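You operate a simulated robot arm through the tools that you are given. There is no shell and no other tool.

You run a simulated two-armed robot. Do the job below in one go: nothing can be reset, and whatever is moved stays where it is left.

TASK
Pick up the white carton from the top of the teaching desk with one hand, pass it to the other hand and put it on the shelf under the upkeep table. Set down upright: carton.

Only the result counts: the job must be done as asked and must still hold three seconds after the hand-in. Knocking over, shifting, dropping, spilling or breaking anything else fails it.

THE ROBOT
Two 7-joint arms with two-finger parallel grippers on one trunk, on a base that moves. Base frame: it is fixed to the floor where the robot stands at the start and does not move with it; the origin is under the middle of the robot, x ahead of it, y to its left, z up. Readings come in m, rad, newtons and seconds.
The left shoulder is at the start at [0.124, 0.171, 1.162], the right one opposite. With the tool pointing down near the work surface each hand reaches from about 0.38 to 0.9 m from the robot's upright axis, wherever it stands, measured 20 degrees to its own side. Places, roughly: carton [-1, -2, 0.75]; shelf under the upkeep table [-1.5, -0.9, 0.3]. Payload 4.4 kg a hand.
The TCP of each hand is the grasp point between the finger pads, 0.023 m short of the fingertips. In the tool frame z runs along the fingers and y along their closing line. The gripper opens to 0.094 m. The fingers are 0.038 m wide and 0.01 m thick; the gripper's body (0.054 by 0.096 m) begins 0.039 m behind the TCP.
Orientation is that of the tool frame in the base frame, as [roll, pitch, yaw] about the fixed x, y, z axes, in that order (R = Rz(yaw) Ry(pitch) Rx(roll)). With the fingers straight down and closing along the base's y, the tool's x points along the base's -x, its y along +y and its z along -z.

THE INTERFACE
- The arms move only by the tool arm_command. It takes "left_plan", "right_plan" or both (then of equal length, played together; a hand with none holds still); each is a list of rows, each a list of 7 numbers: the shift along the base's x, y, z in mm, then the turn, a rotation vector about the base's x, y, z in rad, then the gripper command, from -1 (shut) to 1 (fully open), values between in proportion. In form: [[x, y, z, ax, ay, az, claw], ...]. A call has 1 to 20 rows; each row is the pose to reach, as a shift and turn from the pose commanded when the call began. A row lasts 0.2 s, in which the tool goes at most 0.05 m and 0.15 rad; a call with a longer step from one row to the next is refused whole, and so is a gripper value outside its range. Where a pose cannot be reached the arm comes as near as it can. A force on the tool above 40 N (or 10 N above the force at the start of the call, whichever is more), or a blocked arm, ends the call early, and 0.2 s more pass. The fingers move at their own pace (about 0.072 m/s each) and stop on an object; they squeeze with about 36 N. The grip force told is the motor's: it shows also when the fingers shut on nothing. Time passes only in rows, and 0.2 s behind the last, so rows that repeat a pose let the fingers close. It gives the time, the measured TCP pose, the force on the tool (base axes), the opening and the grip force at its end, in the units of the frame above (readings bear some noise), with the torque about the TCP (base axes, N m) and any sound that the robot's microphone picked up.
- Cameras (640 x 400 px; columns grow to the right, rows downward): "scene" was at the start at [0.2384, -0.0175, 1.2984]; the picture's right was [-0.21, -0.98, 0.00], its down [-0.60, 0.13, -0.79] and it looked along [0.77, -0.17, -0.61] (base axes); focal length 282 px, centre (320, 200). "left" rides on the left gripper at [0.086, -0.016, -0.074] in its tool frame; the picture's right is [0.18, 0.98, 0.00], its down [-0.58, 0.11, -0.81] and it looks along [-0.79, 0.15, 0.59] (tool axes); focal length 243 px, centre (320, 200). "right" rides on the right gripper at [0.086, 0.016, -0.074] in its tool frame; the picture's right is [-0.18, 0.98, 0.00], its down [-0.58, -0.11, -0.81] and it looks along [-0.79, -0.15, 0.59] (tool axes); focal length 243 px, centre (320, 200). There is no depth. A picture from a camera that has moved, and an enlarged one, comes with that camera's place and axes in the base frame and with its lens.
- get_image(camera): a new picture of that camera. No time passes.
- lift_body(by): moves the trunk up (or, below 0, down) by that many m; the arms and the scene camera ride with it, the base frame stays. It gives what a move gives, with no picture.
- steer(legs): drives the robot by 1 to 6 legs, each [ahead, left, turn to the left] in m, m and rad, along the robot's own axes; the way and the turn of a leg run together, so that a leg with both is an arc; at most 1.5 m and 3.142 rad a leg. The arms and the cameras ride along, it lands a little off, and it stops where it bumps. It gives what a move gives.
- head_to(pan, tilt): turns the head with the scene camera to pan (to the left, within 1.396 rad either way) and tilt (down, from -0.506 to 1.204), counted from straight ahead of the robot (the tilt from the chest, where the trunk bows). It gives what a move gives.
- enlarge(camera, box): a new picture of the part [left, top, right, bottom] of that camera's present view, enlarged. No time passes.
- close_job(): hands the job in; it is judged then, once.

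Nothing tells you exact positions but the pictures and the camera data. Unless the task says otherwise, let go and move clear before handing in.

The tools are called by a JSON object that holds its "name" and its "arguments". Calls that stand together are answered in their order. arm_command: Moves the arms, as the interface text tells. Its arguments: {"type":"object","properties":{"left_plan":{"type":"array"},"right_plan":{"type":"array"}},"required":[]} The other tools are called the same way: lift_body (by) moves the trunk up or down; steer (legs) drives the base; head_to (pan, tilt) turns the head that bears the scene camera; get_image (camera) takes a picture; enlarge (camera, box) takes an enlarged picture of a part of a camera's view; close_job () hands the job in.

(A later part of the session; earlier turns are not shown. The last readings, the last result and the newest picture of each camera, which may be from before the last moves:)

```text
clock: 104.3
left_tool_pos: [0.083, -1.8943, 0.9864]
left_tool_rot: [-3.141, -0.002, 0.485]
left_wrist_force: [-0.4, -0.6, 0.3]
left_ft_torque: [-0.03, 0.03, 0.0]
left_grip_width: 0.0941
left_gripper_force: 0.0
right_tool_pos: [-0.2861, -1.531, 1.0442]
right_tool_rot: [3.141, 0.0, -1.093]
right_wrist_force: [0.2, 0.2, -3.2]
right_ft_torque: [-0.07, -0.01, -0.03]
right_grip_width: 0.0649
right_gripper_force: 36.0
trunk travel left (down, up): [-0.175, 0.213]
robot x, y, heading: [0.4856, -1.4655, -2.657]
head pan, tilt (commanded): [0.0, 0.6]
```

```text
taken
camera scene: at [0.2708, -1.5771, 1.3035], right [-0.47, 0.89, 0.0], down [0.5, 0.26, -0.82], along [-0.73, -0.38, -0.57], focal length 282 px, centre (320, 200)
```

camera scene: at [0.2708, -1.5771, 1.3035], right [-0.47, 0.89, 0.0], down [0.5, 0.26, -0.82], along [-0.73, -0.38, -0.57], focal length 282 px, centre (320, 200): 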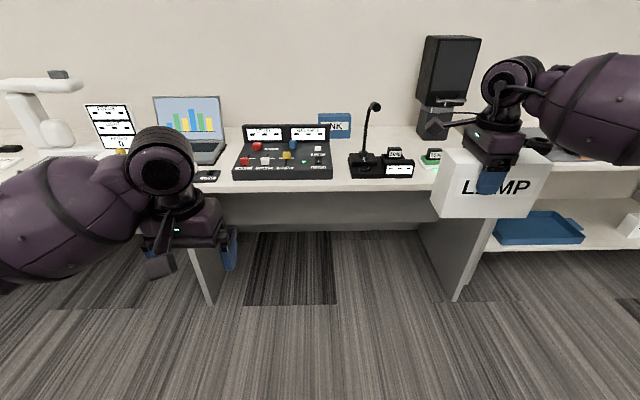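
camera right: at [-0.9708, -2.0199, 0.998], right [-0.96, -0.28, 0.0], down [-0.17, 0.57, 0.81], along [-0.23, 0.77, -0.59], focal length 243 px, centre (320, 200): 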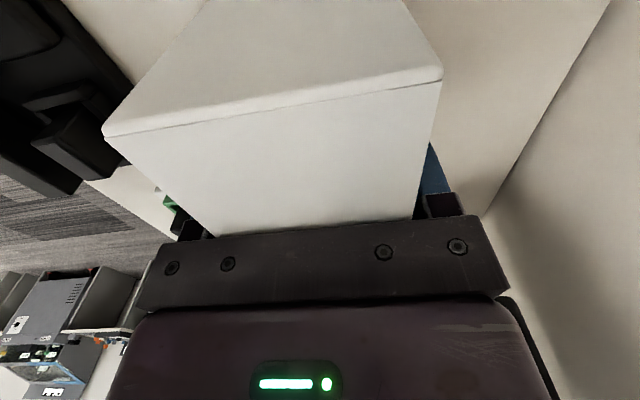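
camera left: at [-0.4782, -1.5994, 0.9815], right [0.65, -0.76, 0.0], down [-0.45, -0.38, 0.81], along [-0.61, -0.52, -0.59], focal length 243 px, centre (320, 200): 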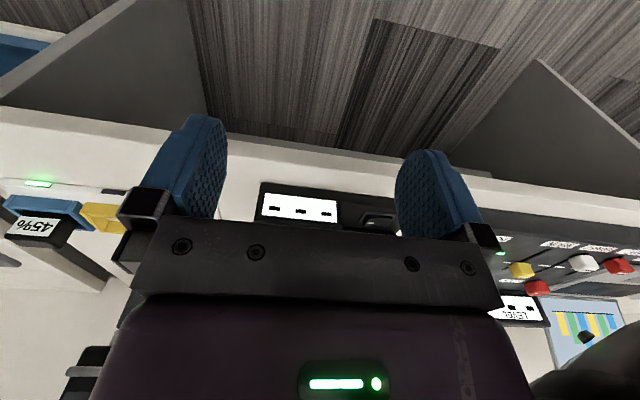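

Nothing else was disturbed. Now I'll bring the carton in front of my chest, turning it so its long axis points forward and one end faces me for the left hand.

{"name": "arm_command", "arguments": {"right_plan": [[11, -23, -4, 0, 0, -0.13, -1], [22, -45, -7, 0, 0, -0.26, -1], [34, -68, -11, 0, 0, -0.391, -1], [45, -90, -15, 0, 0, -0.521, -1], [56, -113, -18, 0, 0, -0.651, -1], [67, -136, -22, 0, 0, -0.782, -1], [78, -158, -26, 0, 0, -0.912, -1], [89, -181, -29, 0, 0, -1.042, -1], [101, -203, -33, 0, 0, -1.172, -1], [112, -226, -37, 0, 0, -1.303, -1], [123, -248, -40, 0, 0, -1.433, -1], [134, -271, -44, 0, 0, -1.563, -1], [134, -271, -44, 0, 0, -1.563, -1]]}}

{"name": "get_image", "arguments": {"camera": "scene"}}

```text
clock: 107.1
left_tool_pos: [0.0828, -1.8928, 0.9859]
left_tool_rot: [-3.141, 0.001, 0.486]
left_wrist_force: [-0.3, 0.3, 0.6]
left_ft_torque: [0.01, -0.01, 0.03]
left_grip_width: 0.094
left_gripper_force: 0.1
right_tool_pos: [-0.15, -1.8015, 1.0011]
right_tool_rot: [3.141, 0.001, -2.657]
right_wrist_force: [-0.1, 0.0, -3.0]
right_ft_torque: [-0.06, 0.06, 0.03]
right_grip_width: 0.0649
right_gripper_force: 36.1
trunk travel left (down, up): [-0.175, 0.213]
robot x, y, heading: [0.4837, -1.4672, -2.657]
head pan, tilt (commanded): [0.0, 0.6]
```

```text
taken
camera scene: at [0.2709, -1.5768, 1.3035], right [-0.47, 0.88, 0.0], down [0.5, 0.26, -0.82], along [-0.73, -0.38, -0.57], focal length 282 px, centre (320, 200)
```

scene: 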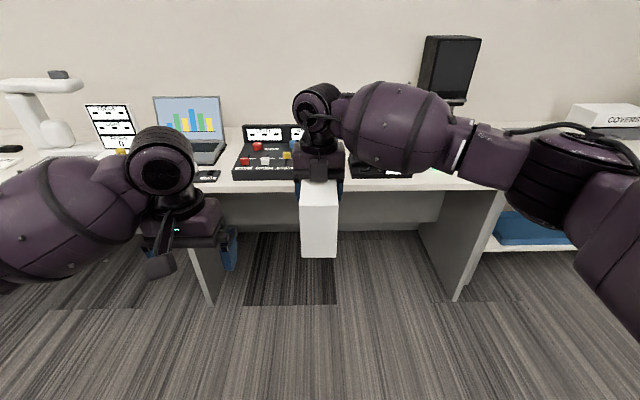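

The carton is in front of me with an end facing me. I'll zoom in to pin down that end's corners for the left-hand grasp.

{"name": "enlarge", "arguments": {"camera": "scene", "box": [270, 150, 366, 270]}}

{"name": "get_image", "arguments": {"camera": "left"}}

```text
3.33 times, centred on (318, 210) of scene
camera zoom: at [0.2709, -1.5768, 1.3035], right [-0.47, 0.88, 0.0], down [0.5, 0.26, -0.82], along [-0.73, -0.38, -0.57], focal length 940 px, centre (327, 167)
```

zoom: 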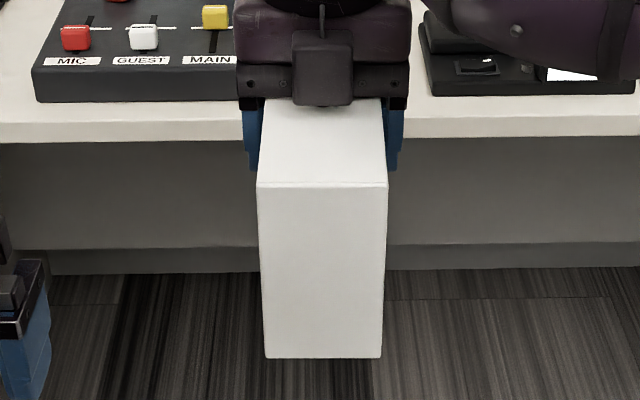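

```text
taken
camera left: at [0.1526, -1.8397, 1.0614], right [0.62, -0.78, 0.0], down [-0.46, -0.37, 0.81], along [-0.63, -0.5, -0.59], focal length 243 px, centre (320, 200)
```

left: 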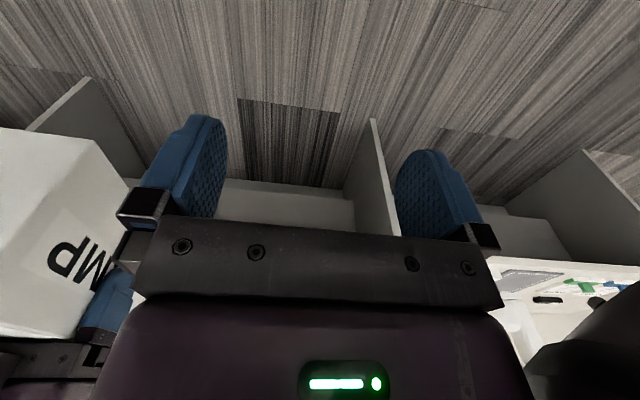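

The near end of the carton is at about 0.62 m ahead, 0.065 m wide, with its top at z = 1.03. I'll tilt the open left hand 45 degrees forward-down and raise it, still off to the side.

{"name": "arm_command", "arguments": {"left_plan": [[5, 3, 16, -0.052, 0.099, 0, 1], [10, 5, 32, -0.105, 0.199, 0, 1], [15, 8, 48, -0.157, 0.298, 0, 1], [20, 11, 64, -0.209, 0.397, 0, 1], [25, 13, 80, -0.261, 0.496, 0, 1], [30, 16, 96, -0.314, 0.596, 0, 1], [35, 19, 110, -0.366, 0.695, 0, 1], [35, 19, 110, -0.366, 0.695, 0, 1]]}}

{"name": "get_image", "arguments": {"camera": "scene"}}

```text
clock: 108.9
left_tool_pos: [0.0967, -1.8835, 1.0999]
left_tool_rot: [3.14, 0.786, 0.484]
left_wrist_force: [-0.1, 0.0, -0.6]
left_ft_torque: [0.02, 0.01, 0.02]
left_grip_width: 0.0941
left_gripper_force: 0.1
left hand out of reach, approached as far as the arm can: row 6, 7, 8
right_tool_pos: [-0.1506, -1.802, 1.0011]
right_tool_rot: [3.14, 0.001, -2.656]
right_wrist_force: [-0.2, -0.3, -3.2]
right_ft_torque: [-0.06, 0.07, 0.02]
right_grip_width: 0.0649
right_gripper_force: 36.1
trunk travel left (down, up): [-0.175, 0.213]
robot x, y, heading: [0.482, -1.4651, -2.657]
head pan, tilt (commanded): [0.0, 0.6]
```

```text
taken
camera scene: at [0.2713, -1.5776, 1.3036], right [-0.47, 0.88, 0.0], down [0.5, 0.26, -0.82], along [-0.73, -0.38, -0.57], focal length 282 px, centre (320, 200)
```

scene: 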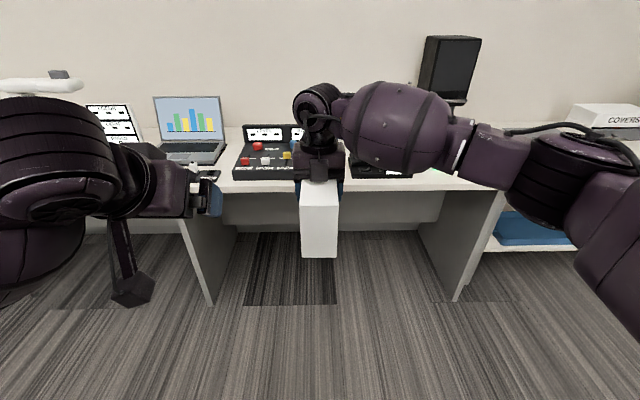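

The left hand is ready. I'll push the carton a little further forward to give both arms room, then bring the left hand to just behind and above the near end.

{"name": "arm_command", "arguments": {"right_plan": [[-13, -7, 0, 0, 0, 0, -1], [-27, -14, 0, 0, 0, 0, -1], [-40, -21, 0, 0, 0, 0, -1], [-53, -28, 0, 0, 0, 0, -1], [-53, -28, 0, 0, 0, 0, -1]]}}

{"name": "arm_command", "arguments": {"left_plan": [[-20, 19, 0, 0, 0, 0, 1], [-41, 39, 1, 0, 0, 0, 1], [-61, 58, 2, 0, 0, 0, 1], [-82, 78, 3, 0, 0, 0, 1], [-102, 97, 4, 0, 0, 0, 1], [-122, 117, 5, 0, 0, 0, 1], [-143, 136, 5, 0, 0, 0, 1], [-143, 136, 5, 0, 0, 0, 1]]}}

{"name": "get_image", "arguments": {"camera": "scene"}}

{"name": "get_image", "arguments": {"camera": "left"}}

```text
clock: 110.1
left_tool_pos: [0.0972, -1.8823, 1.0984]
left_tool_rot: [-3.141, 0.783, 0.487]
left_wrist_force: [0.4, 0.2, 0.3]
left_ft_torque: [-0.01, 0.01, -0.03]
left_grip_width: 0.0942
left_gripper_force: 0.1
right_tool_pos: [-0.2045, -1.8299, 1.0013]
right_tool_rot: [-3.141, 0.002, -2.656]
right_wrist_force: [-0.3, 0.5, -3.2]
right_ft_torque: [-0.04, 0.06, -0.01]
right_grip_width: 0.0646
right_gripper_force: 35.9
trunk travel left (down, up): [-0.175, 0.213]
robot x, y, heading: [0.4856, -1.4676, -2.653]
head pan, tilt (commanded): [0.0, 0.6]
```

```text
clock: 111.9
left_tool_pos: [-0.0472, -1.7488, 1.1047]
left_tool_rot: [3.141, 0.784, 0.485]
left_wrist_force: [0.5, 0.0, -0.5]
left_ft_torque: [0.0, 0.0, -0.01]
left_grip_width: 0.0943
left_gripper_force: 0.0
right_tool_pos: [-0.2039, -1.8306, 1.0005]
right_tool_rot: [3.139, 0.001, -2.655]
right_wrist_force: [0.6, -0.9, -2.8]
right_ft_torque: [0.01, 0.06, 0.01]
right_grip_width: 0.0647
right_gripper_force: 36.2
trunk travel left (down, up): [-0.175, 0.213]
robot x, y, heading: [0.482, -1.4648, -2.655]
head pan, tilt (commanded): [0.0, 0.6]
```

```text
taken
camera scene: at [0.2713, -1.5775, 1.3036], right [-0.47, 0.88, 0.0], down [0.5, 0.26, -0.83], along [-0.73, -0.38, -0.57], focal length 282 px, centre (320, 200)
```

scene: 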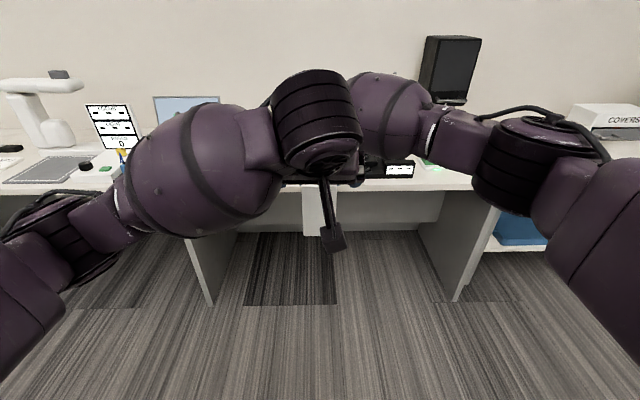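

```text
taken
camera left: at [0.0479, -1.6817, 1.0968], right [0.57, -0.81, -0.13], down [0.19, -0.02, 0.98], along [-0.8, -0.59, 0.14], focal length 243 px, centre (320, 200)
```

left: 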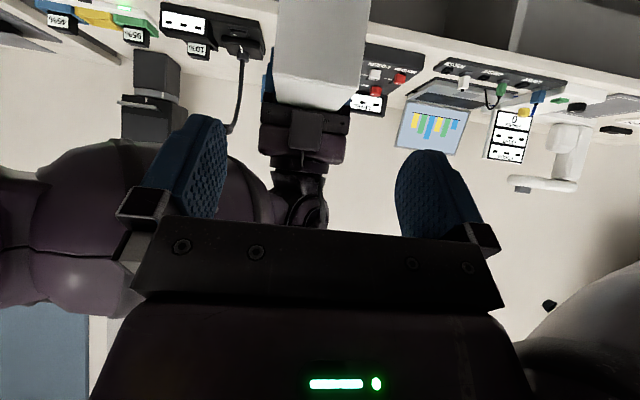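

The left hand is lined up with the carton's end. I'll zoom in with the left camera to check the alignment before moving in.

{"name": "enlarge", "arguments": {"camera": "left", "box": [200, 0, 440, 150]}}

```text
2.67 times, centred on (320, 75) of left
camera zoom: at [0.0479, -1.6817, 1.0968], right [0.57, -0.81, -0.13], down [0.19, -0.02, 0.98], along [-0.8, -0.59, 0.14], focal length 647 px, centre (320, 533)
```

zoom: 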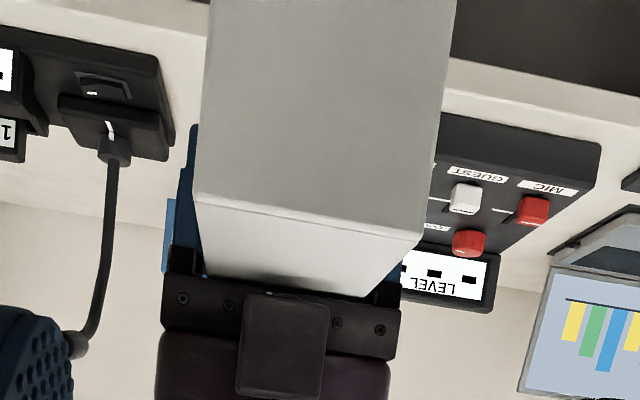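

The near end is at about 0.678 m ahead with its top at z = 1.034, centred between the left fingers. I'll advance three quarters of the way along the finger direction and look again.

{"name": "arm_command", "arguments": {"left_plan": [[-13, -7, -14, 0, 0, 0, 1], [-26, -14, -29, 0, 0, 0, 1], [-39, -20, -43, 0, 0, 0, 1], [-52, -27, -57, 0, 0, 0, 1], [-64, -34, -71, 0, 0, 0, 1], [-64, -34, -71, 0, 0, 0, 1]]}}

{"name": "get_image", "arguments": {"camera": "left"}}

{"name": "get_image", "arguments": {"camera": "right"}}

```text
clock: 113.3
left_tool_pos: [-0.1106, -1.7811, 1.0331]
left_tool_rot: [-3.141, 0.787, 0.485]
left_wrist_force: [-0.4, -0.2, 0.1]
left_ft_torque: [-0.01, 0.02, 0.0]
left_grip_width: 0.0942
left_gripper_force: 0.1
right_tool_pos: [-0.2048, -1.8293, 1.0009]
right_tool_rot: [3.14, 0.0, -2.657]
right_wrist_force: [0.3, -0.3, -2.3]
right_ft_torque: [-0.02, 0.05, 0.0]
right_grip_width: 0.0648
right_gripper_force: 36.6
trunk travel left (down, up): [-0.175, 0.213]
robot x, y, heading: [0.4801, -1.4662, -2.654]
head pan, tilt (commanded): [0.0, 0.6]
```

```text
taken
camera left: at [-0.017, -1.7147, 1.0251], right [0.57, -0.81, -0.13], down [0.19, -0.02, 0.98], along [-0.8, -0.59, 0.14], focal length 243 px, centre (320, 200)
```

left: 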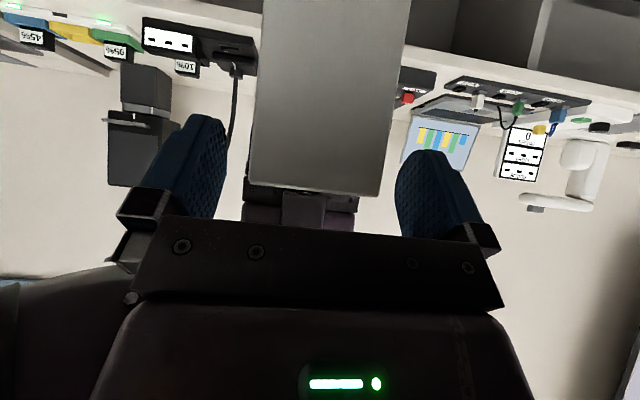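

```text
taken
camera right: at [-0.2886, -1.8562, 1.0752], right [-0.3, 0.96, 0.0], down [0.57, 0.17, 0.81], along [0.77, 0.24, -0.59], focal length 243 px, centre (320, 200)
```

right: 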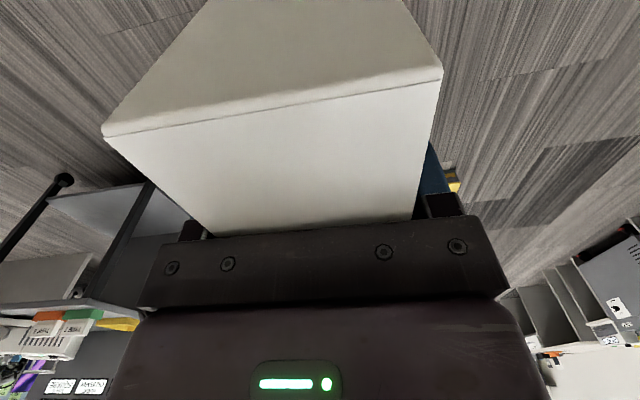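

The carton's end sits neatly between the left fingers, with about 3 cm still to go. I'll finish the approach and close the left gripper.

{"name": "arm_command", "arguments": {"left_plan": [[-7, -4, -8, 0, 0, 0, 1], [-14, -7, -15, 0, 0, 0, 1], [-19, -10, -21, 0, 0, 0, 1], [-19, -10, -21, 0, 0, 0, 1]]}}

{"name": "get_image", "arguments": {"camera": "left"}}

```text
clock: 114.3
left_tool_pos: [-0.1289, -1.7914, 1.0102]
left_tool_rot: [3.14, 0.784, 0.485]
left_wrist_force: [0.0, 0.4, -0.1]
left_ft_torque: [0.0, -0.01, -0.03]
left_grip_width: 0.094
left_gripper_force: 0.2
right_tool_pos: [-0.2038, -1.831, 1.0008]
right_tool_rot: [3.141, 0.0, -2.658]
right_wrist_force: [0.0, -0.7, -2.6]
right_ft_torque: [-0.03, 0.03, -0.03]
right_grip_width: 0.065
right_gripper_force: 36.0
trunk travel left (down, up): [-0.175, 0.213]
robot x, y, heading: [0.4826, -1.464, -2.655]
head pan, tilt (commanded): [0.0, 0.6]
```

```text
taken
camera left: at [-0.0356, -1.726, 1.0035], right [0.57, -0.81, -0.13], down [0.19, -0.02, 0.98], along [-0.8, -0.59, 0.14], focal length 243 px, centre (320, 200)
```

left: 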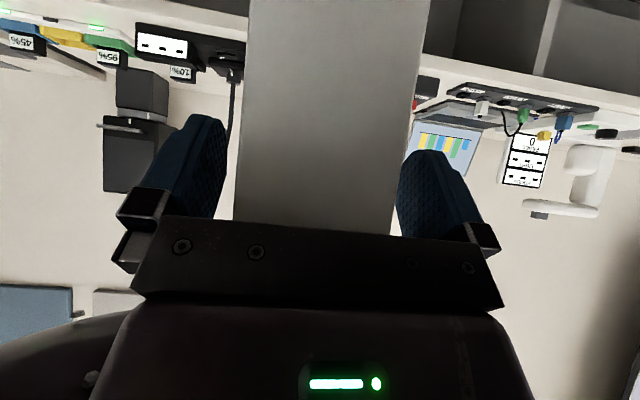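

Both hands are in position with no contact force. Closing the left gripper gently while the right keeps holding.

{"name": "arm_command", "arguments": {"left_plan": [[0, 0, 0, 0, 0, 0, 0.6], [0, 0, 0, 0, 0, 0, 0.45], [0, 0, 0, 0, 0, 0, 0.2], [0, 0, 0, 0, 0, 0, -1], [0, 0, 0, 0, 0, 0, -1], [0, 0, 0, 0, 0, 0, -1]], "right_plan": [[0, 0, 0, 0, 0, 0, -1], [0, 0, 0, 0, 0, 0, -1], [0, 0, 0, 0, 0, 0, -1], [0, 0, 0, 0, 0, 0, -1], [0, 0, 0, 0, 0, 0, -1], [0, 0, 0, 0, 0, 0, -1]]}}

{"name": "get_image", "arguments": {"camera": "left"}}

```text
clock: 115.7
left_tool_pos: [-0.1281, -1.7913, 1.0102]
left_tool_rot: [-3.141, 0.786, 0.483]
left_wrist_force: [-10.2, 17.8, -0.8]
left_ft_torque: [-0.16, -0.08, -0.03]
left_grip_width: 0.065
left_gripper_force: 35.8
right_tool_pos: [-0.2035, -1.8308, 0.9998]
right_tool_rot: [3.142, 0.002, -2.655]
right_wrist_force: [10.3, -18.3, -1.9]
right_ft_torque: [0.38, 0.2, -1.71]
right_grip_width: 0.0648
right_gripper_force: 35.6
trunk travel left (down, up): [-0.175, 0.213]
robot x, y, heading: [0.4812, -1.4666, -2.656]
head pan, tilt (commanded): [0.0, 0.6]
```

```text
taken
camera left: at [-0.0354, -1.7252, 1.0034], right [0.57, -0.81, -0.13], down [0.19, -0.02, 0.98], along [-0.8, -0.59, 0.14], focal length 243 px, centre (320, 200)
```

left: 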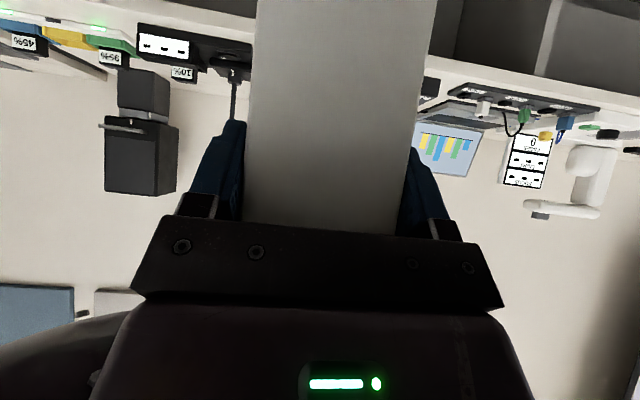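

Both hands now hold the carton, with a small sideways squeeze between them of about 20 N. I'll ease the left hand a millimetre or two to the right to relax that before releasing.

{"name": "arm_command", "arguments": {"left_plan": [[-0.7, 1.3, 0, 0, 0, 0, -1], [-0.7, 1.3, 0, 0, 0, 0, -1]], "right_plan": [[0, 0, 0, 0, 0, 0, -1], [0, 0, 0, 0, 0, 0, -1]]}}

```text
clock: 116.3
left_tool_pos: [-0.1301, -1.7919, 1.0111]
left_tool_rot: [-3.141, 0.784, 0.486]
left_wrist_force: [-9.2, 18.5, 0.2]
left_ft_torque: [-0.16, 0.44, -0.61]
left_grip_width: 0.0649
left_gripper_force: 36.4
right_tool_pos: [-0.2038, -1.8306, 1.0019]
right_tool_rot: [-3.14, 0.001, -2.655]
right_wrist_force: [9.3, -18.5, -1.3]
right_ft_torque: [0.43, -0.53, -1.13]
right_grip_width: 0.0648
right_gripper_force: 35.8
trunk travel left (down, up): [-0.175, 0.213]
robot x, y, heading: [0.4812, -1.4664, -2.658]
head pan, tilt (commanded): [0.0, 0.6]
```

{"name": "arm_command", "arguments": {"left_plan": [[-0.9, 1.8, 0, 0, 0, 0, -1], [-0.9, 1.8, 0, 0, 0, 0, -1]], "right_plan": [[0, 0, 0, 0, 0, 0, -1], [0, 0, 0, 0, 0, 0, -1]]}}

```text
clock: 116.9
left_tool_pos: [-0.1302, -1.7904, 1.0116]
left_tool_rot: [3.14, 0.784, 0.489]
left_wrist_force: [-11.3, 4.1, -2.1]
left_ft_torque: [0.62, 0.1, -0.92]
left_grip_width: 0.065
left_gripper_force: 36.0
right_tool_pos: [-0.2044, -1.8304, 1.0015]
right_tool_rot: [3.138, -0.001, -2.655]
right_wrist_force: [11.8, -4.4, 2.0]
right_ft_torque: [-0.46, -0.29, 0.16]
right_grip_width: 0.0649
right_gripper_force: 36.1
trunk travel left (down, up): [-0.175, 0.213]
robot x, y, heading: [0.4854, -1.468, -2.656]
head pan, tilt (commanded): [0.0, 0.6]
```

The squeeze has dropped to about 12 N, which is fine. Releasing with the right hand while the left holds.

{"name": "arm_command", "arguments": {"left_plan": [[0, 0, 0, 0, 0, 0, -1], [0, 0, 0, 0, 0, 0, -1], [0, 0, 0, 0, 0, 0, -1], [0, 0, 0, 0, 0, 0, -1], [0, 0, 0, 0, 0, 0, -1]], "right_plan": [[0, 0, 0, 0, 0, 0, 0.5], [0, 0, 0, 0, 0, 0, 0.8], [0, 0, 0, 0, 0, 0, 1], [0, 0, 0, 0, 0, 0, 1], [0, 0, 0, 0, 0, 0, 1]]}}

{"name": "get_image", "arguments": {"camera": "right"}}

{"name": "get_image", "arguments": {"camera": "left"}}

```text
clock: 118.1
left_tool_pos: [-0.1288, -1.7889, 1.0122]
left_tool_rot: [3.141, 0.784, 0.485]
left_wrist_force: [-0.4, -0.4, -0.5]
left_ft_torque: [0.08, -0.17, 0.02]
left_grip_width: 0.0648
left_gripper_force: 36.0
right_tool_pos: [-0.2045, -1.8295, 1.0015]
right_tool_rot: [3.14, -0.001, -2.656]
right_wrist_force: [-0.2, 1.0, 0.1]
right_ft_torque: [0.04, -0.02, 0.0]
right_grip_width: 0.0942
right_gripper_force: 0.0
trunk travel left (down, up): [-0.175, 0.213]
robot x, y, heading: [0.4824, -1.4657, -2.657]
head pan, tilt (commanded): [0.0, 0.6]
```

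```text
taken
camera right: at [-0.2889, -1.8562, 1.0748], right [-0.3, 0.96, 0.0], down [0.57, 0.17, 0.81], along [0.77, 0.24, -0.59], focal length 243 px, centre (320, 200)
```

right: 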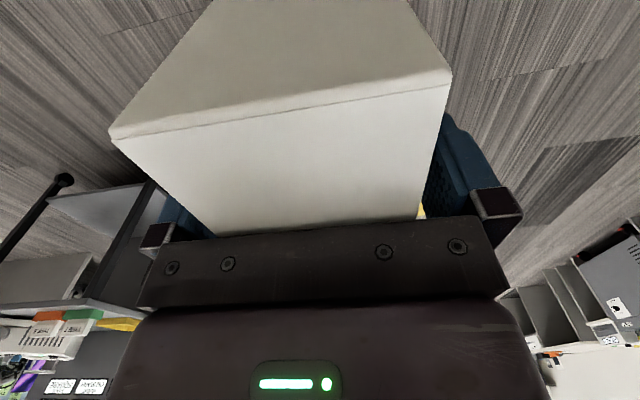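

```text
taken
camera left: at [-0.0366, -1.7226, 1.0038], right [0.57, -0.81, -0.13], down [0.19, -0.02, 0.98], along [-0.8, -0.59, 0.14], focal length 243 px, centre (320, 200)
```

left: 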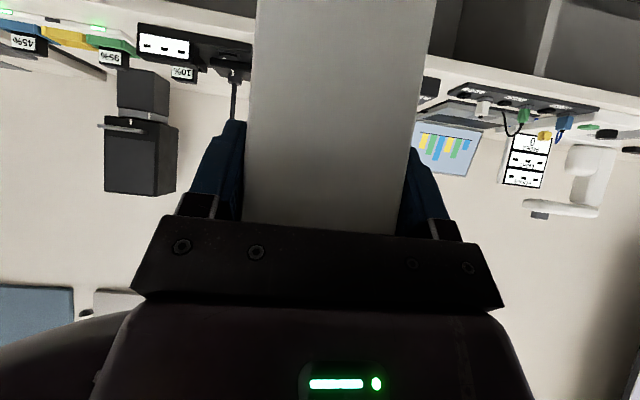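

The left hand now carries the carton, since the torque matches its full weight. I'll lift the right hand straight up off it and then out to the right.

{"name": "arm_command", "arguments": {"right_plan": [[0, 0, 15, 0, 0, 0, 1], [0, 0, 35, 0, 0, 0, 1], [0, 0, 60, 0, 0, 0, 1], [0, 0, 90, 0, 0, 0, 1], [0, 0, 120, 0, 0, 0, 1], [0, 0, 120, 0, 0, 0, 1]]}}

{"name": "get_image", "arguments": {"camera": "right"}}

{"name": "get_image", "arguments": {"camera": "scene"}}

```text
clock: 119.5
left_tool_pos: [-0.1304, -1.7905, 1.0106]
left_tool_rot: [-3.14, 0.783, 0.487]
left_wrist_force: [0.0, 0.7, -0.5]
left_ft_torque: [0.09, -0.2, 0.01]
left_grip_width: 0.0648
left_gripper_force: 36.1
right_tool_pos: [-0.2055, -1.8296, 1.1186]
right_tool_rot: [3.14, 0.0, -2.656]
right_wrist_force: [-0.2, 0.0, 0.0]
right_ft_torque: [-0.01, -0.01, 0.0]
right_grip_width: 0.0939
right_gripper_force: 0.0
trunk travel left (down, up): [-0.175, 0.213]
robot x, y, heading: [0.4825, -1.4638, -2.652]
head pan, tilt (commanded): [0.0, 0.6]
```

```text
taken
camera right: at [-0.2905, -1.8558, 1.1933], right [-0.3, 0.96, 0.0], down [0.56, 0.17, 0.81], along [0.77, 0.24, -0.59], focal length 243 px, centre (320, 200)
```

right: 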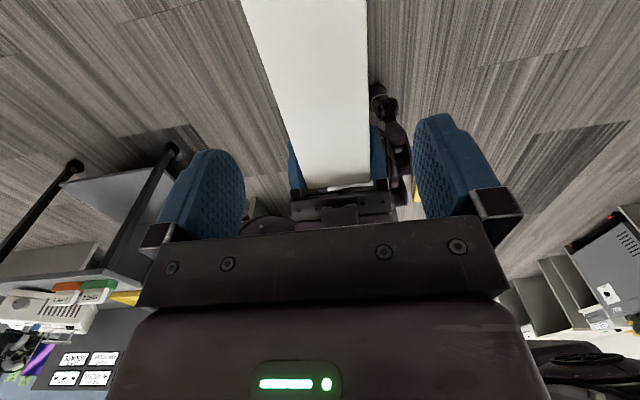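

```text
taken
camera scene: at [0.2704, -1.5775, 1.3032], right [-0.47, 0.88, 0.0], down [0.5, 0.26, -0.82], along [-0.73, -0.38, -0.57], focal length 282 px, centre (320, 200)
```

scene: 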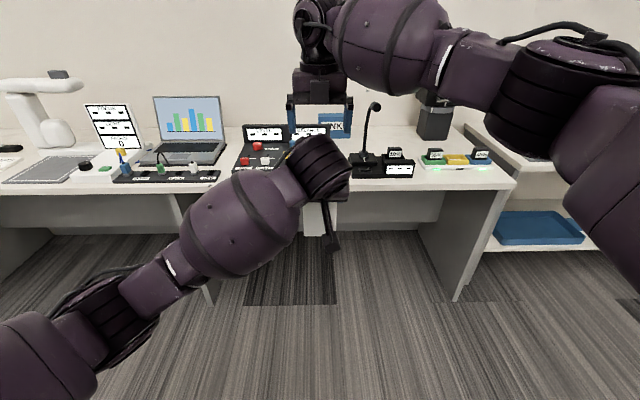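

The hand-over is complete. I'll swing the right hand out to the right and back toward its starting posture.

{"name": "arm_command", "arguments": {"right_plan": [[-14, 26, 5, 0, 0, 0, 1], [-28, 53, 10, 0, 0, 0.1, 1], [-42, 80, 10, 0, 0, 0.24, 1], [-56, 106, 10, 0, 0, 0.38, 1], [-70, 133, 10, 0, 0, 0.52, 1], [-84, 159, 10, 0, 0, 0.66, 1], [-98, 186, 10, 0, 0, 0.8, 1], [-112, 212, 10, 0, 0, 0.94, 1], [-126, 239, 10, 0, 0, 1.08, 1], [-140, 265, 10, 0, 0, 1.22, 1], [-130, 270, 10, 0, 0, 1.36, 1], [-115, 278, 10, 0, 0, 1.5, 1], [-100, 286, 10, 0, 0, 1.64, 1], [-85, 294, 10, 0, 0, 1.78, 1], [-70, 302, 10, 0, 0, 1.92, 1], [-55, 310, 10, 0, 0, 2.06, 1], [-40, 318, 10, 0, 0, 2.2, 1], [-25, 326, 10, 0, 0, 2.34, 1], [-10, 334, 10, 0, 0, 2.48, 1], [0, 340, 10, 0, 0, 2.62, 1]]}}

{"name": "get_image", "arguments": {"camera": "scene"}}

```text
clock: 123.7
left_tool_pos: [-0.1302, -1.7904, 1.0101]
left_tool_rot: [-3.141, 0.785, 0.486]
left_wrist_force: [-0.3, 0.0, -0.2]
left_ft_torque: [0.08, -0.2, 0.02]
left_grip_width: 0.0651
left_gripper_force: 35.7
right_tool_pos: [-0.2044, -1.49, 1.13]
right_tool_rot: [-3.141, 0.0, -0.033]
right_wrist_force: [0.2, 0.1, 0.3]
right_ft_torque: [0.02, 0.01, -0.06]
right_grip_width: 0.0938
right_gripper_force: 0.0
trunk travel left (down, up): [-0.175, 0.213]
robot x, y, heading: [0.4834, -1.463, -2.656]
head pan, tilt (commanded): [0.0, 0.6]
```

```text
taken
camera scene: at [0.271, -1.5771, 1.3035], right [-0.47, 0.88, 0.0], down [0.5, 0.26, -0.82], along [-0.73, -0.38, -0.57], focal length 282 px, centre (320, 200)
```

scene: 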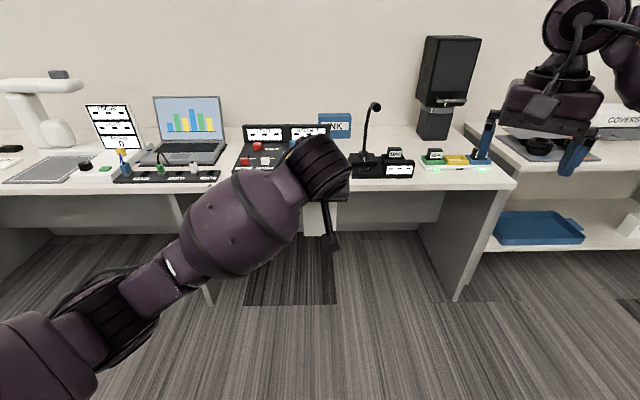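

{"name": "arm_command", "arguments": {"right_plan": [[22, 12, -20, 0, 0, 0.13, 1], [44, 24, -40, 0, 0, 0.26, 1], [66, 36, -60, 0, 0, 0.39, 1], [88, 48, -80, 0, 0, 0.518, 1], [106, 56, -100, 0, 0, 0.518, 1], [106, 56, -100, 0, 0, 0.518, 1]]}}

{"name": "get_image", "arguments": {"camera": "right"}}

```text
clock: 125.1
left_tool_pos: [-0.1302, -1.7885, 1.0105]
left_tool_rot: [3.14, 0.786, 0.486]
left_wrist_force: [-0.5, 0.5, -0.6]
left_ft_torque: [0.11, -0.14, -0.01]
left_grip_width: 0.065
left_gripper_force: 35.3
right_tool_pos: [-0.0972, -1.4353, 1.0321]
right_tool_rot: [3.141, 0.0, 0.484]
right_wrist_force: [0.3, 0.0, 0.3]
right_ft_torque: [0.02, -0.01, -0.02]
right_grip_width: 0.0939
right_gripper_force: 0.1
trunk travel left (down, up): [-0.175, 0.213]
robot x, y, heading: [0.4865, -1.4676, -2.656]
head pan, tilt (commanded): [0.0, 0.6]
```

```text
taken
camera right: at [-0.0147, -1.4091, 1.1052], right [0.29, -0.96, 0.0], down [-0.57, -0.17, 0.81], along [-0.77, -0.24, -0.59], focal length 243 px, centre (320, 200)
```

right: 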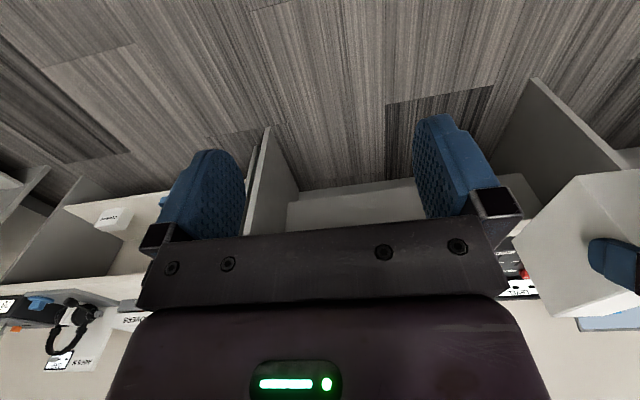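

The right hand is back in a neutral posture and the left holds the carton. I'll edge forward slightly, away from the yellow toolbox behind me, then slide right along the tables toward the upkeep table.

{"name": "steer", "arguments": {"legs": [[0.15, 0, 0], [0, -1.1, 0]]}}

{"name": "get_image", "arguments": {"camera": "scene"}}

```text
clock: 136.2
left_tool_pos: [-0.787, -0.88, 1.0113]
left_tool_rot: [-3.141, 0.783, 0.494]
left_wrist_force: [0.4, -0.6, -3.1]
left_ft_torque: [0.07, -0.18, 0.02]
left_grip_width: 0.0648
left_gripper_force: 36.3
right_tool_pos: [-0.7582, -0.5232, 1.0321]
right_tool_rot: [3.139, 0.001, 0.493]
right_wrist_force: [-0.5, 0.7, -0.1]
right_ft_torque: [0.01, -0.02, 0.01]
right_grip_width: 0.0941
right_gripper_force: 0.0
trunk travel left (down, up): [-0.175, 0.213]
robot x, y, heading: [-0.1749, -0.5511, -2.645]
head pan, tilt (commanded): [0.0, 0.6]
```

```text
taken
camera scene: at [-0.3885, -0.6628, 1.3035], right [-0.48, 0.88, 0.0], down [0.5, 0.27, -0.82], along [-0.73, -0.39, -0.57], focal length 282 px, centre (320, 200)
```

scene: 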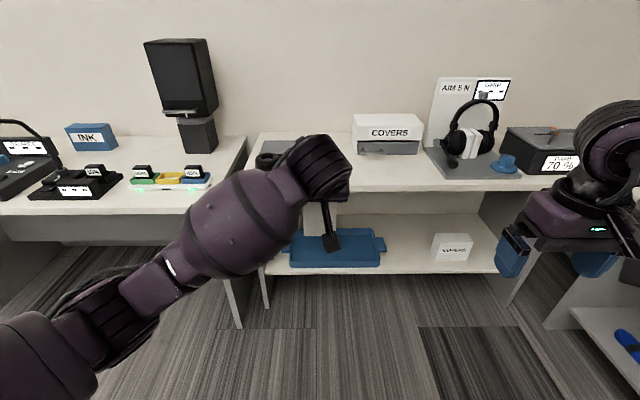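

I'm in front of the tables, and the carton is steady. I'll slide a bit further right and turn 20 degrees to the right, so the left arm has a natural reach into the gap.

{"name": "steer", "arguments": {"legs": [[0.06, -0.367, 0], [0, 0, -0.342]]}}

{"name": "head_to", "arguments": {"pan": 0.2, "tilt": 0.7}}

{"name": "get_image", "arguments": {"camera": "scene"}}

```text
clock: 141.0
left_tool_pos: [-1.0896, -0.3633, 1.0116]
left_tool_rot: [3.14, 0.785, 0.153]
left_wrist_force: [-0.1, 0.2, -3.2]
left_ft_torque: [0.03, -0.17, 0.03]
left_grip_width: 0.0648
left_gripper_force: 36.0
right_tool_pos: [-0.9438, -0.038, 1.0313]
right_tool_rot: [3.139, 0.001, 0.149]
right_wrist_force: [0.1, 0.7, 0.1]
right_ft_torque: [0.0, 0.01, 0.0]
right_grip_width: 0.0941
right_gripper_force: 0.1
trunk travel left (down, up): [-0.175, 0.213]
robot x, y, heading: [-0.4061, -0.2571, -2.989]
head pan, tilt (commanded): [0.0, 0.6]
```

```text
clock: 141.8
left_tool_pos: [-1.0896, -0.3622, 1.0114]
left_tool_rot: [3.14, 0.785, 0.154]
left_wrist_force: [0.4, 0.4, -3.9]
left_ft_torque: [0.05, -0.2, -0.03]
left_grip_width: 0.0643
left_gripper_force: 36.2
right_tool_pos: [-0.9439, -0.0386, 1.0309]
right_tool_rot: [3.14, -0.001, 0.15]
right_wrist_force: [-0.6, 0.0, -0.9]
right_ft_torque: [-0.01, 0.0, -0.01]
right_grip_width: 0.0937
right_gripper_force: 0.1
trunk travel left (down, up): [-0.175, 0.213]
robot x, y, heading: [-0.4044, -0.2552, -2.99]
head pan, tilt (commanded): [0.201, 0.7]
```

```text
taken
camera scene: at [-0.6335, -0.3088, 1.2949], right [-0.35, 0.94, 0.0], down [0.6, 0.22, -0.77], along [-0.72, -0.26, -0.64], focal length 282 px, centre (320, 200)
```

scene: 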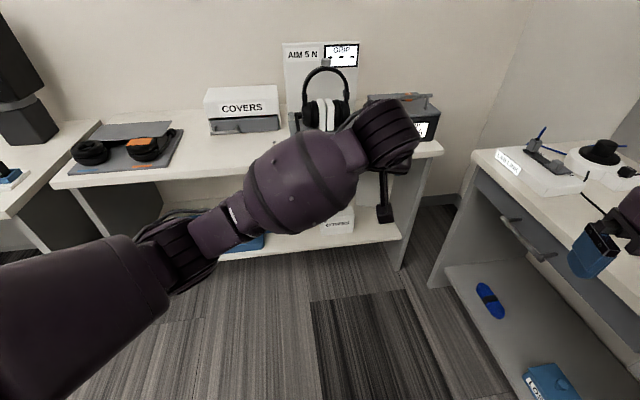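

The robot is placed at about 1.09 m from the shelf edge, and the right hand is well clear of the side table. I'll move the carton left and turn it so it points squarely at the shelf.

{"name": "arm_command", "arguments": {"left_plan": [[-7, -31, 0, 0, 0, 0.07, -1], [-14, -62, 0, 0, 0, 0.14, -1], [-20, -93, 0, 0, 0, 0.211, -1], [-27, -124, 0, 0, 0, 0.281, -1], [-34, -155, 0, 0, 0, 0.352, -1], [-34, -155, 0, 0, 0, 0.352, -1]]}}

{"name": "get_image", "arguments": {"camera": "scene"}}

```text
clock: 143.2
left_tool_pos: [-1.1223, -0.5197, 1.0114]
left_tool_rot: [3.141, 0.784, 0.506]
left_wrist_force: [-0.2, -0.1, -2.1]
left_ft_torque: [0.07, -0.17, 0.01]
left_grip_width: 0.0647
left_gripper_force: 36.0
right_tool_pos: [-0.9443, -0.0385, 1.0329]
right_tool_rot: [3.139, -0.001, 0.15]
right_wrist_force: [-0.3, -0.2, -0.4]
right_ft_torque: [0.0, -0.01, 0.01]
right_grip_width: 0.0941
right_gripper_force: 0.1
trunk travel left (down, up): [-0.175, 0.213]
robot x, y, heading: [-0.4049, -0.2589, -2.987]
head pan, tilt (commanded): [0.201, 0.7]
```

```text
taken
camera scene: at [-0.6334, -0.3087, 1.2949], right [-0.35, 0.94, 0.0], down [0.6, 0.22, -0.76], along [-0.72, -0.26, -0.64], focal length 282 px, centre (320, 200)
```

scene: 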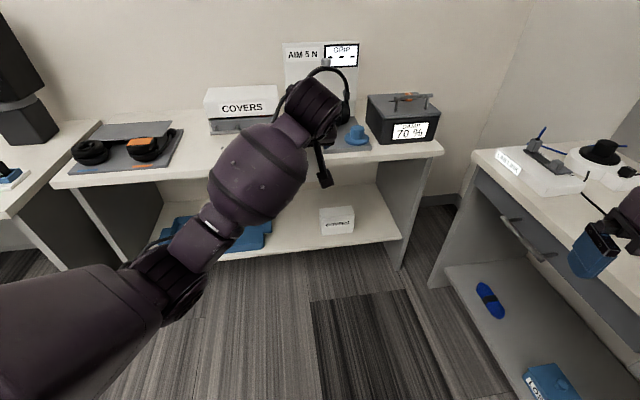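

Aligned with the shelf. Lowering the trunk so the left arm can reach down.

{"name": "lift_body", "arguments": {"by": -0.17}}

{"name": "get_image", "arguments": {"camera": "scene"}}

```text
clock: 145.1
left_tool_pos: [-1.1228, -0.518, 0.8427]
left_tool_rot: [-3.14, 0.787, 0.505]
left_wrist_force: [-0.6, -0.7, -2.5]
left_ft_torque: [0.06, -0.15, -0.03]
left_grip_width: 0.0648
left_gripper_force: 36.6
right_tool_pos: [-0.9485, -0.0384, 0.8101]
right_tool_rot: [-3.14, -0.184, 0.149]
right_wrist_force: [-0.3, 0.4, 0.5]
right_ft_torque: [-0.01, -0.03, 0.02]
right_grip_width: 0.0939
right_gripper_force: 0.0
trunk travel left (down, up): [-0.005, 0.383]
robot x, y, heading: [-0.4017, -0.2577, -2.99]
head pan, tilt (commanded): [0.201, 0.7]
```

```text
taken
camera scene: at [-0.7824, -0.3318, 1.0889], right [-0.35, 0.94, 0.0], down [0.6, 0.22, -0.77], along [-0.72, -0.26, -0.64], focal length 282 px, centre (320, 200)
```

scene: 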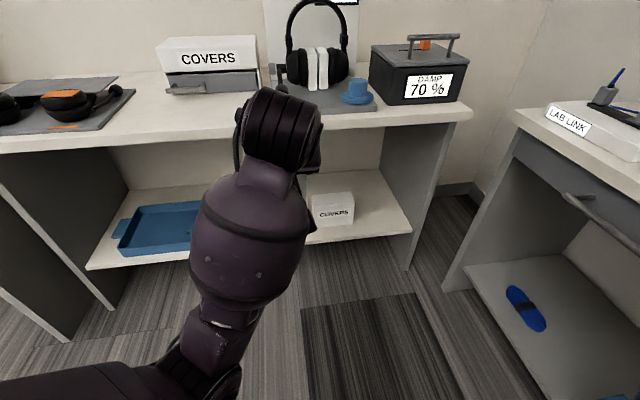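

The carton hangs in front of the table with room to spare. I'll lower the left hand in front of the shelf opening.

{"name": "arm_command", "arguments": {"left_plan": [[0, 0, -35, 0, 0, 0, -1], [0, 0, -70, 0, 0, 0, -1], [0, 0, -105, 0, 0, 0, -1], [0, 0, -140, 0, 0, 0, -1], [0, 0, -175, 0, 0, 0, -1], [0, 0, -210, 0, 0, 0, -1], [0, 0, -245, 0, 0, 0, -1], [0, 0, -280, 0, 0, 0, -1], [0, 0, -280, 0, 0, 0, -1]]}}

{"name": "get_image", "arguments": {"camera": "scene"}}

```text
clock: 147.3
left_tool_pos: [-1.173, -0.53, 0.617]
left_tool_rot: [-3.121, 0.907, 0.507]
left_wrist_force: [-0.1, 0.9, -4.1]
left_ft_torque: [0.07, -0.16, -0.02]
left_grip_width: 0.0648
left_gripper_force: 35.5
right_tool_pos: [-0.9502, -0.0401, 0.8046]
right_tool_rot: [3.14, -0.191, 0.148]
right_wrist_force: [0.2, -0.2, -0.6]
right_ft_torque: [-0.05, 0.03, -0.04]
right_grip_width: 0.0941
right_gripper_force: 0.1
trunk travel left (down, up): [-0.005, 0.383]
robot x, y, heading: [-0.4007, -0.2559, -2.988]
head pan, tilt (commanded): [0.201, 0.7]
stopped in row 9 (left hand): the arm was blocked; the commanded pose is now the measured one
```

```text
taken
camera scene: at [-0.7882, -0.333, 1.0852], right [-0.34, 0.94, 0.0], down [0.61, 0.22, -0.76], along [-0.71, -0.26, -0.65], focal length 282 px, centre (320, 200)
```

scene: 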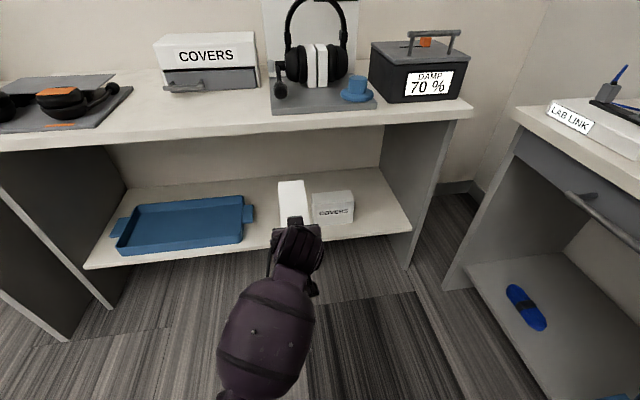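

The left arm itself got blocked, probably its elbow against my body; the carton and the hand touched nothing. I'll raise the hand again and level the carton, then set up with the hand further out and forward, as in the earlier successful test.

{"name": "arm_command", "arguments": {"left_plan": [[0, 0, 25, 0, 0, 0, -1], [0, 0, 55, 0.012, -0.028, 0.004, -1], [0, 0, 90, 0.023, -0.057, 0.007, -1], [0, 0, 125, 0.035, -0.085, 0.011, -1], [0, 0, 160, 0.046, -0.114, 0.015, -1], [0, 0, 195, 0.046, -0.114, 0.015, -1], [0, 0, 225, 0.046, -0.114, 0.015, -1], [0, 0, 225, 0.046, -0.114, 0.015, -1]]}}

{"name": "get_image", "arguments": {"camera": "scene"}}

```text
clock: 149.1
left_tool_pos: [-1.1651, -0.5286, 0.8433]
left_tool_rot: [3.138, 0.776, 0.507]
left_wrist_force: [0.2, -0.4, -3.5]
left_ft_torque: [0.08, -0.18, 0.01]
left_grip_width: 0.0649
left_gripper_force: 36.0
right_tool_pos: [-0.9481, -0.0383, 0.8092]
right_tool_rot: [-3.141, -0.184, 0.151]
right_wrist_force: [0.3, 0.4, 0.4]
right_ft_torque: [0.01, 0.0, 0.0]
right_grip_width: 0.094
right_gripper_force: 0.0
trunk travel left (down, up): [-0.005, 0.383]
robot x, y, heading: [-0.4029, -0.256, -2.99]
head pan, tilt (commanded): [0.201, 0.7]
```

```text
taken
camera scene: at [-0.7831, -0.3319, 1.0884], right [-0.35, 0.94, 0.0], down [0.6, 0.22, -0.76], along [-0.72, -0.26, -0.64], focal length 282 px, centre (320, 200)
```

scene: 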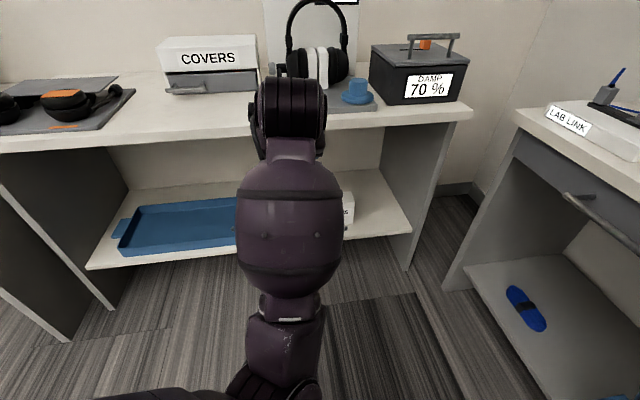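

The elbow is hanging low in front of my chest, so lowering drives it into my body. I'll move the hand further left and point it straight ahead to swing the elbow outward.

{"name": "arm_command", "arguments": {"left_plan": [[4, -24, 0, 0, 0, -0.05, -1], [7, -48, 0, 0, 0, -0.1, -1], [11, -72, 0, 0, 0, -0.15, -1], [15, -96, 0, 0, 0, -0.2, -1], [18, -120, 0, 0, 0, -0.25, -1], [22, -144, 0, 0, 0, -0.3, -1], [26, -168, 0, 0, 0, -0.35, -1], [26, -168, 0, 0, 0, -0.35, -1]]}}

{"name": "head_to", "arguments": {"pan": 0.5, "tilt": 0.9}}

{"name": "get_image", "arguments": {"camera": "scene"}}

```text
clock: 150.9
left_tool_pos: [-1.1398, -0.6961, 0.8416]
left_tool_rot: [3.138, 0.775, 0.156]
left_wrist_force: [1.1, -0.3, -4.6]
left_ft_torque: [0.02, -0.18, -0.01]
left_grip_width: 0.0647
left_gripper_force: 35.7
right_tool_pos: [-0.9485, -0.0387, 0.81]
right_tool_rot: [-3.141, -0.184, 0.15]
right_wrist_force: [0.8, -1.0, 0.1]
right_ft_torque: [0.04, -0.01, -0.02]
right_grip_width: 0.0939
right_gripper_force: 0.1
trunk travel left (down, up): [-0.005, 0.383]
robot x, y, heading: [-0.401, -0.2558, -2.989]
head pan, tilt (commanded): [0.201, 0.7]
```

```text
clock: 151.7
left_tool_pos: [-1.1403, -0.6965, 0.8412]
left_tool_rot: [3.137, 0.776, 0.158]
left_wrist_force: [0.1, -1.0, -2.7]
left_ft_torque: [0.02, -0.2, 0.0]
left_grip_width: 0.0649
left_gripper_force: 35.8
right_tool_pos: [-0.9485, -0.0394, 0.8091]
right_tool_rot: [-3.141, -0.183, 0.15]
right_wrist_force: [0.3, -1.6, -0.3]
right_ft_torque: [0.0, 0.01, -0.01]
right_grip_width: 0.0941
right_gripper_force: 0.1
trunk travel left (down, up): [-0.005, 0.383]
robot x, y, heading: [-0.4057, -0.2574, -2.987]
head pan, tilt (commanded): [0.499, 0.901]
```

```text
taken
camera scene: at [-0.7634, -0.3483, 1.0724], right [-0.61, 0.8, 0.0], down [0.62, 0.47, -0.62], along [-0.49, -0.38, -0.78], focal length 282 px, centre (320, 200)
```

scene: 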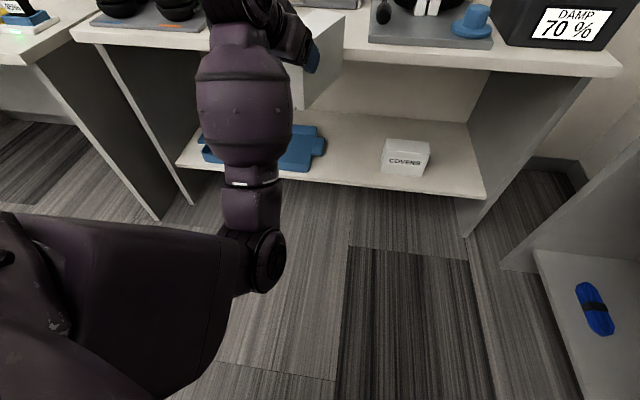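

I can see the elbow now: it swings inward below my chest. With the hand reaching further forward the elbow stays well ahead of my body, so I'll back the robot up a little and extend the arm.

{"name": "steer", "arguments": {"legs": [[-0.09, -0.114, 0]]}}

{"name": "arm_command", "arguments": {"left_plan": [[-15, 1, 0, 0, 0, 0.05, -1], [-31, 2, 0, 0, 0, 0.1, -1], [-46, 3, 0, 0, 0, 0.15, -1], [-62, 5, 0, 0, 0, 0.2, -1], [-77, 6, 0, 0, 0, 0.25, -1], [-93, 7, 0, 0, 0, 0.3, -1], [-108, 8, 0, 0, 0, 0.35, -1], [-108, 8, 0, 0, 0, 0.35, -1]]}}

{"name": "get_image", "arguments": {"camera": "scene"}}

```text
clock: 153.3
left_tool_pos: [-1.0662, -0.5704, 0.8431]
left_tool_rot: [3.138, 0.775, 0.159]
left_wrist_force: [0.6, -0.3, -3.3]
left_ft_torque: [0.04, -0.18, -0.04]
left_grip_width: 0.0648
left_gripper_force: 36.0
right_tool_pos: [-0.8756, 0.0871, 0.8099]
right_tool_rot: [3.14, -0.182, 0.153]
right_wrist_force: [0.3, -0.4, 0.5]
right_ft_torque: [0.01, -0.02, 0.03]
right_grip_width: 0.094
right_gripper_force: 0.0
trunk travel left (down, up): [-0.005, 0.383]
robot x, y, heading: [-0.3357, -0.1282, -2.989]
head pan, tilt (commanded): [0.499, 0.901]
```

```text
clock: 155.1
left_tool_pos: [-1.1744, -0.5624, 0.8419]
left_tool_rot: [3.139, 0.774, 0.51]
left_wrist_force: [0.6, -0.6, -3.1]
left_ft_torque: [0.09, -0.21, 0.03]
left_grip_width: 0.0651
left_gripper_force: 36.0
right_tool_pos: [-0.8749, 0.087, 0.8094]
right_tool_rot: [3.141, -0.183, 0.152]
right_wrist_force: [0.6, -0.4, 0.0]
right_ft_torque: [0.01, 0.0, 0.0]
right_grip_width: 0.094
right_gripper_force: 0.2
trunk travel left (down, up): [-0.005, 0.383]
robot x, y, heading: [-0.3306, -0.1303, -2.988]
head pan, tilt (commanded): [0.499, 0.901]
```

```text
taken
camera scene: at [-0.6905, -0.2225, 1.0724], right [-0.61, 0.79, 0.0], down [0.62, 0.48, -0.62], along [-0.49, -0.38, -0.78], focal length 282 px, centre (320, 200)
```

scene: 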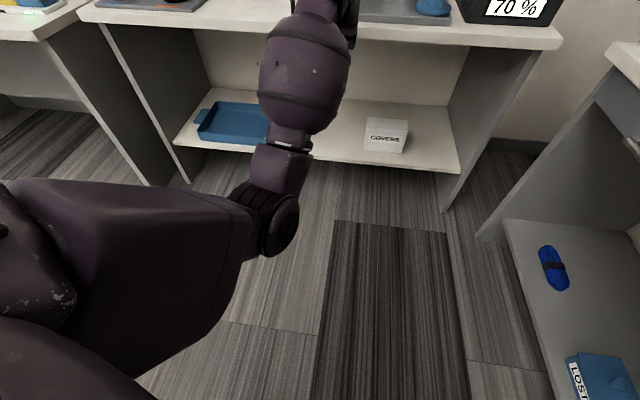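

The carton is now centred on the gap (a few centimetres short of the table), with the elbow further forward. Lowering again, in stages.

{"name": "arm_command", "arguments": {"left_plan": [[0, 0, -30, 0, 0, 0, -1], [0, 0, -60, 0, 0, 0, -1], [0, 0, -90, 0, 0, 0, -1], [0, 0, -120, 0, 0, 0, -1], [0, 0, -150, 0, 0, 0, -1], [0, 0, -180, 0, 0, 0, -1], [0, 0, -180, 0, 0, 0, -1]]}}

{"name": "get_image", "arguments": {"camera": "scene"}}

```text
clock: 156.7
left_tool_pos: [-1.1739, -0.5624, 0.6644]
left_tool_rot: [3.138, 0.776, 0.507]
left_wrist_force: [-1.0, -0.1, -2.6]
left_ft_torque: [0.09, -0.18, -0.02]
left_grip_width: 0.065
left_gripper_force: 35.8
right_tool_pos: [-0.8757, 0.0866, 0.8104]
right_tool_rot: [-3.141, -0.183, 0.15]
right_wrist_force: [0.5, 0.7, 0.1]
right_ft_torque: [-0.01, 0.02, 0.01]
right_grip_width: 0.094
right_gripper_force: 0.1
trunk travel left (down, up): [-0.005, 0.383]
robot x, y, heading: [-0.3295, -0.1331, -2.989]
head pan, tilt (commanded): [0.499, 0.901]
```

```text
taken
camera scene: at [-0.6905, -0.2225, 1.0724], right [-0.61, 0.79, 0.0], down [0.62, 0.48, -0.62], along [-0.49, -0.38, -0.78], focal length 282 px, centre (320, 200)
```

scene: 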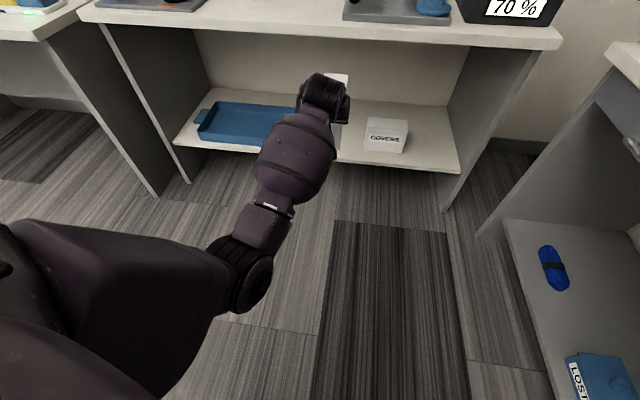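

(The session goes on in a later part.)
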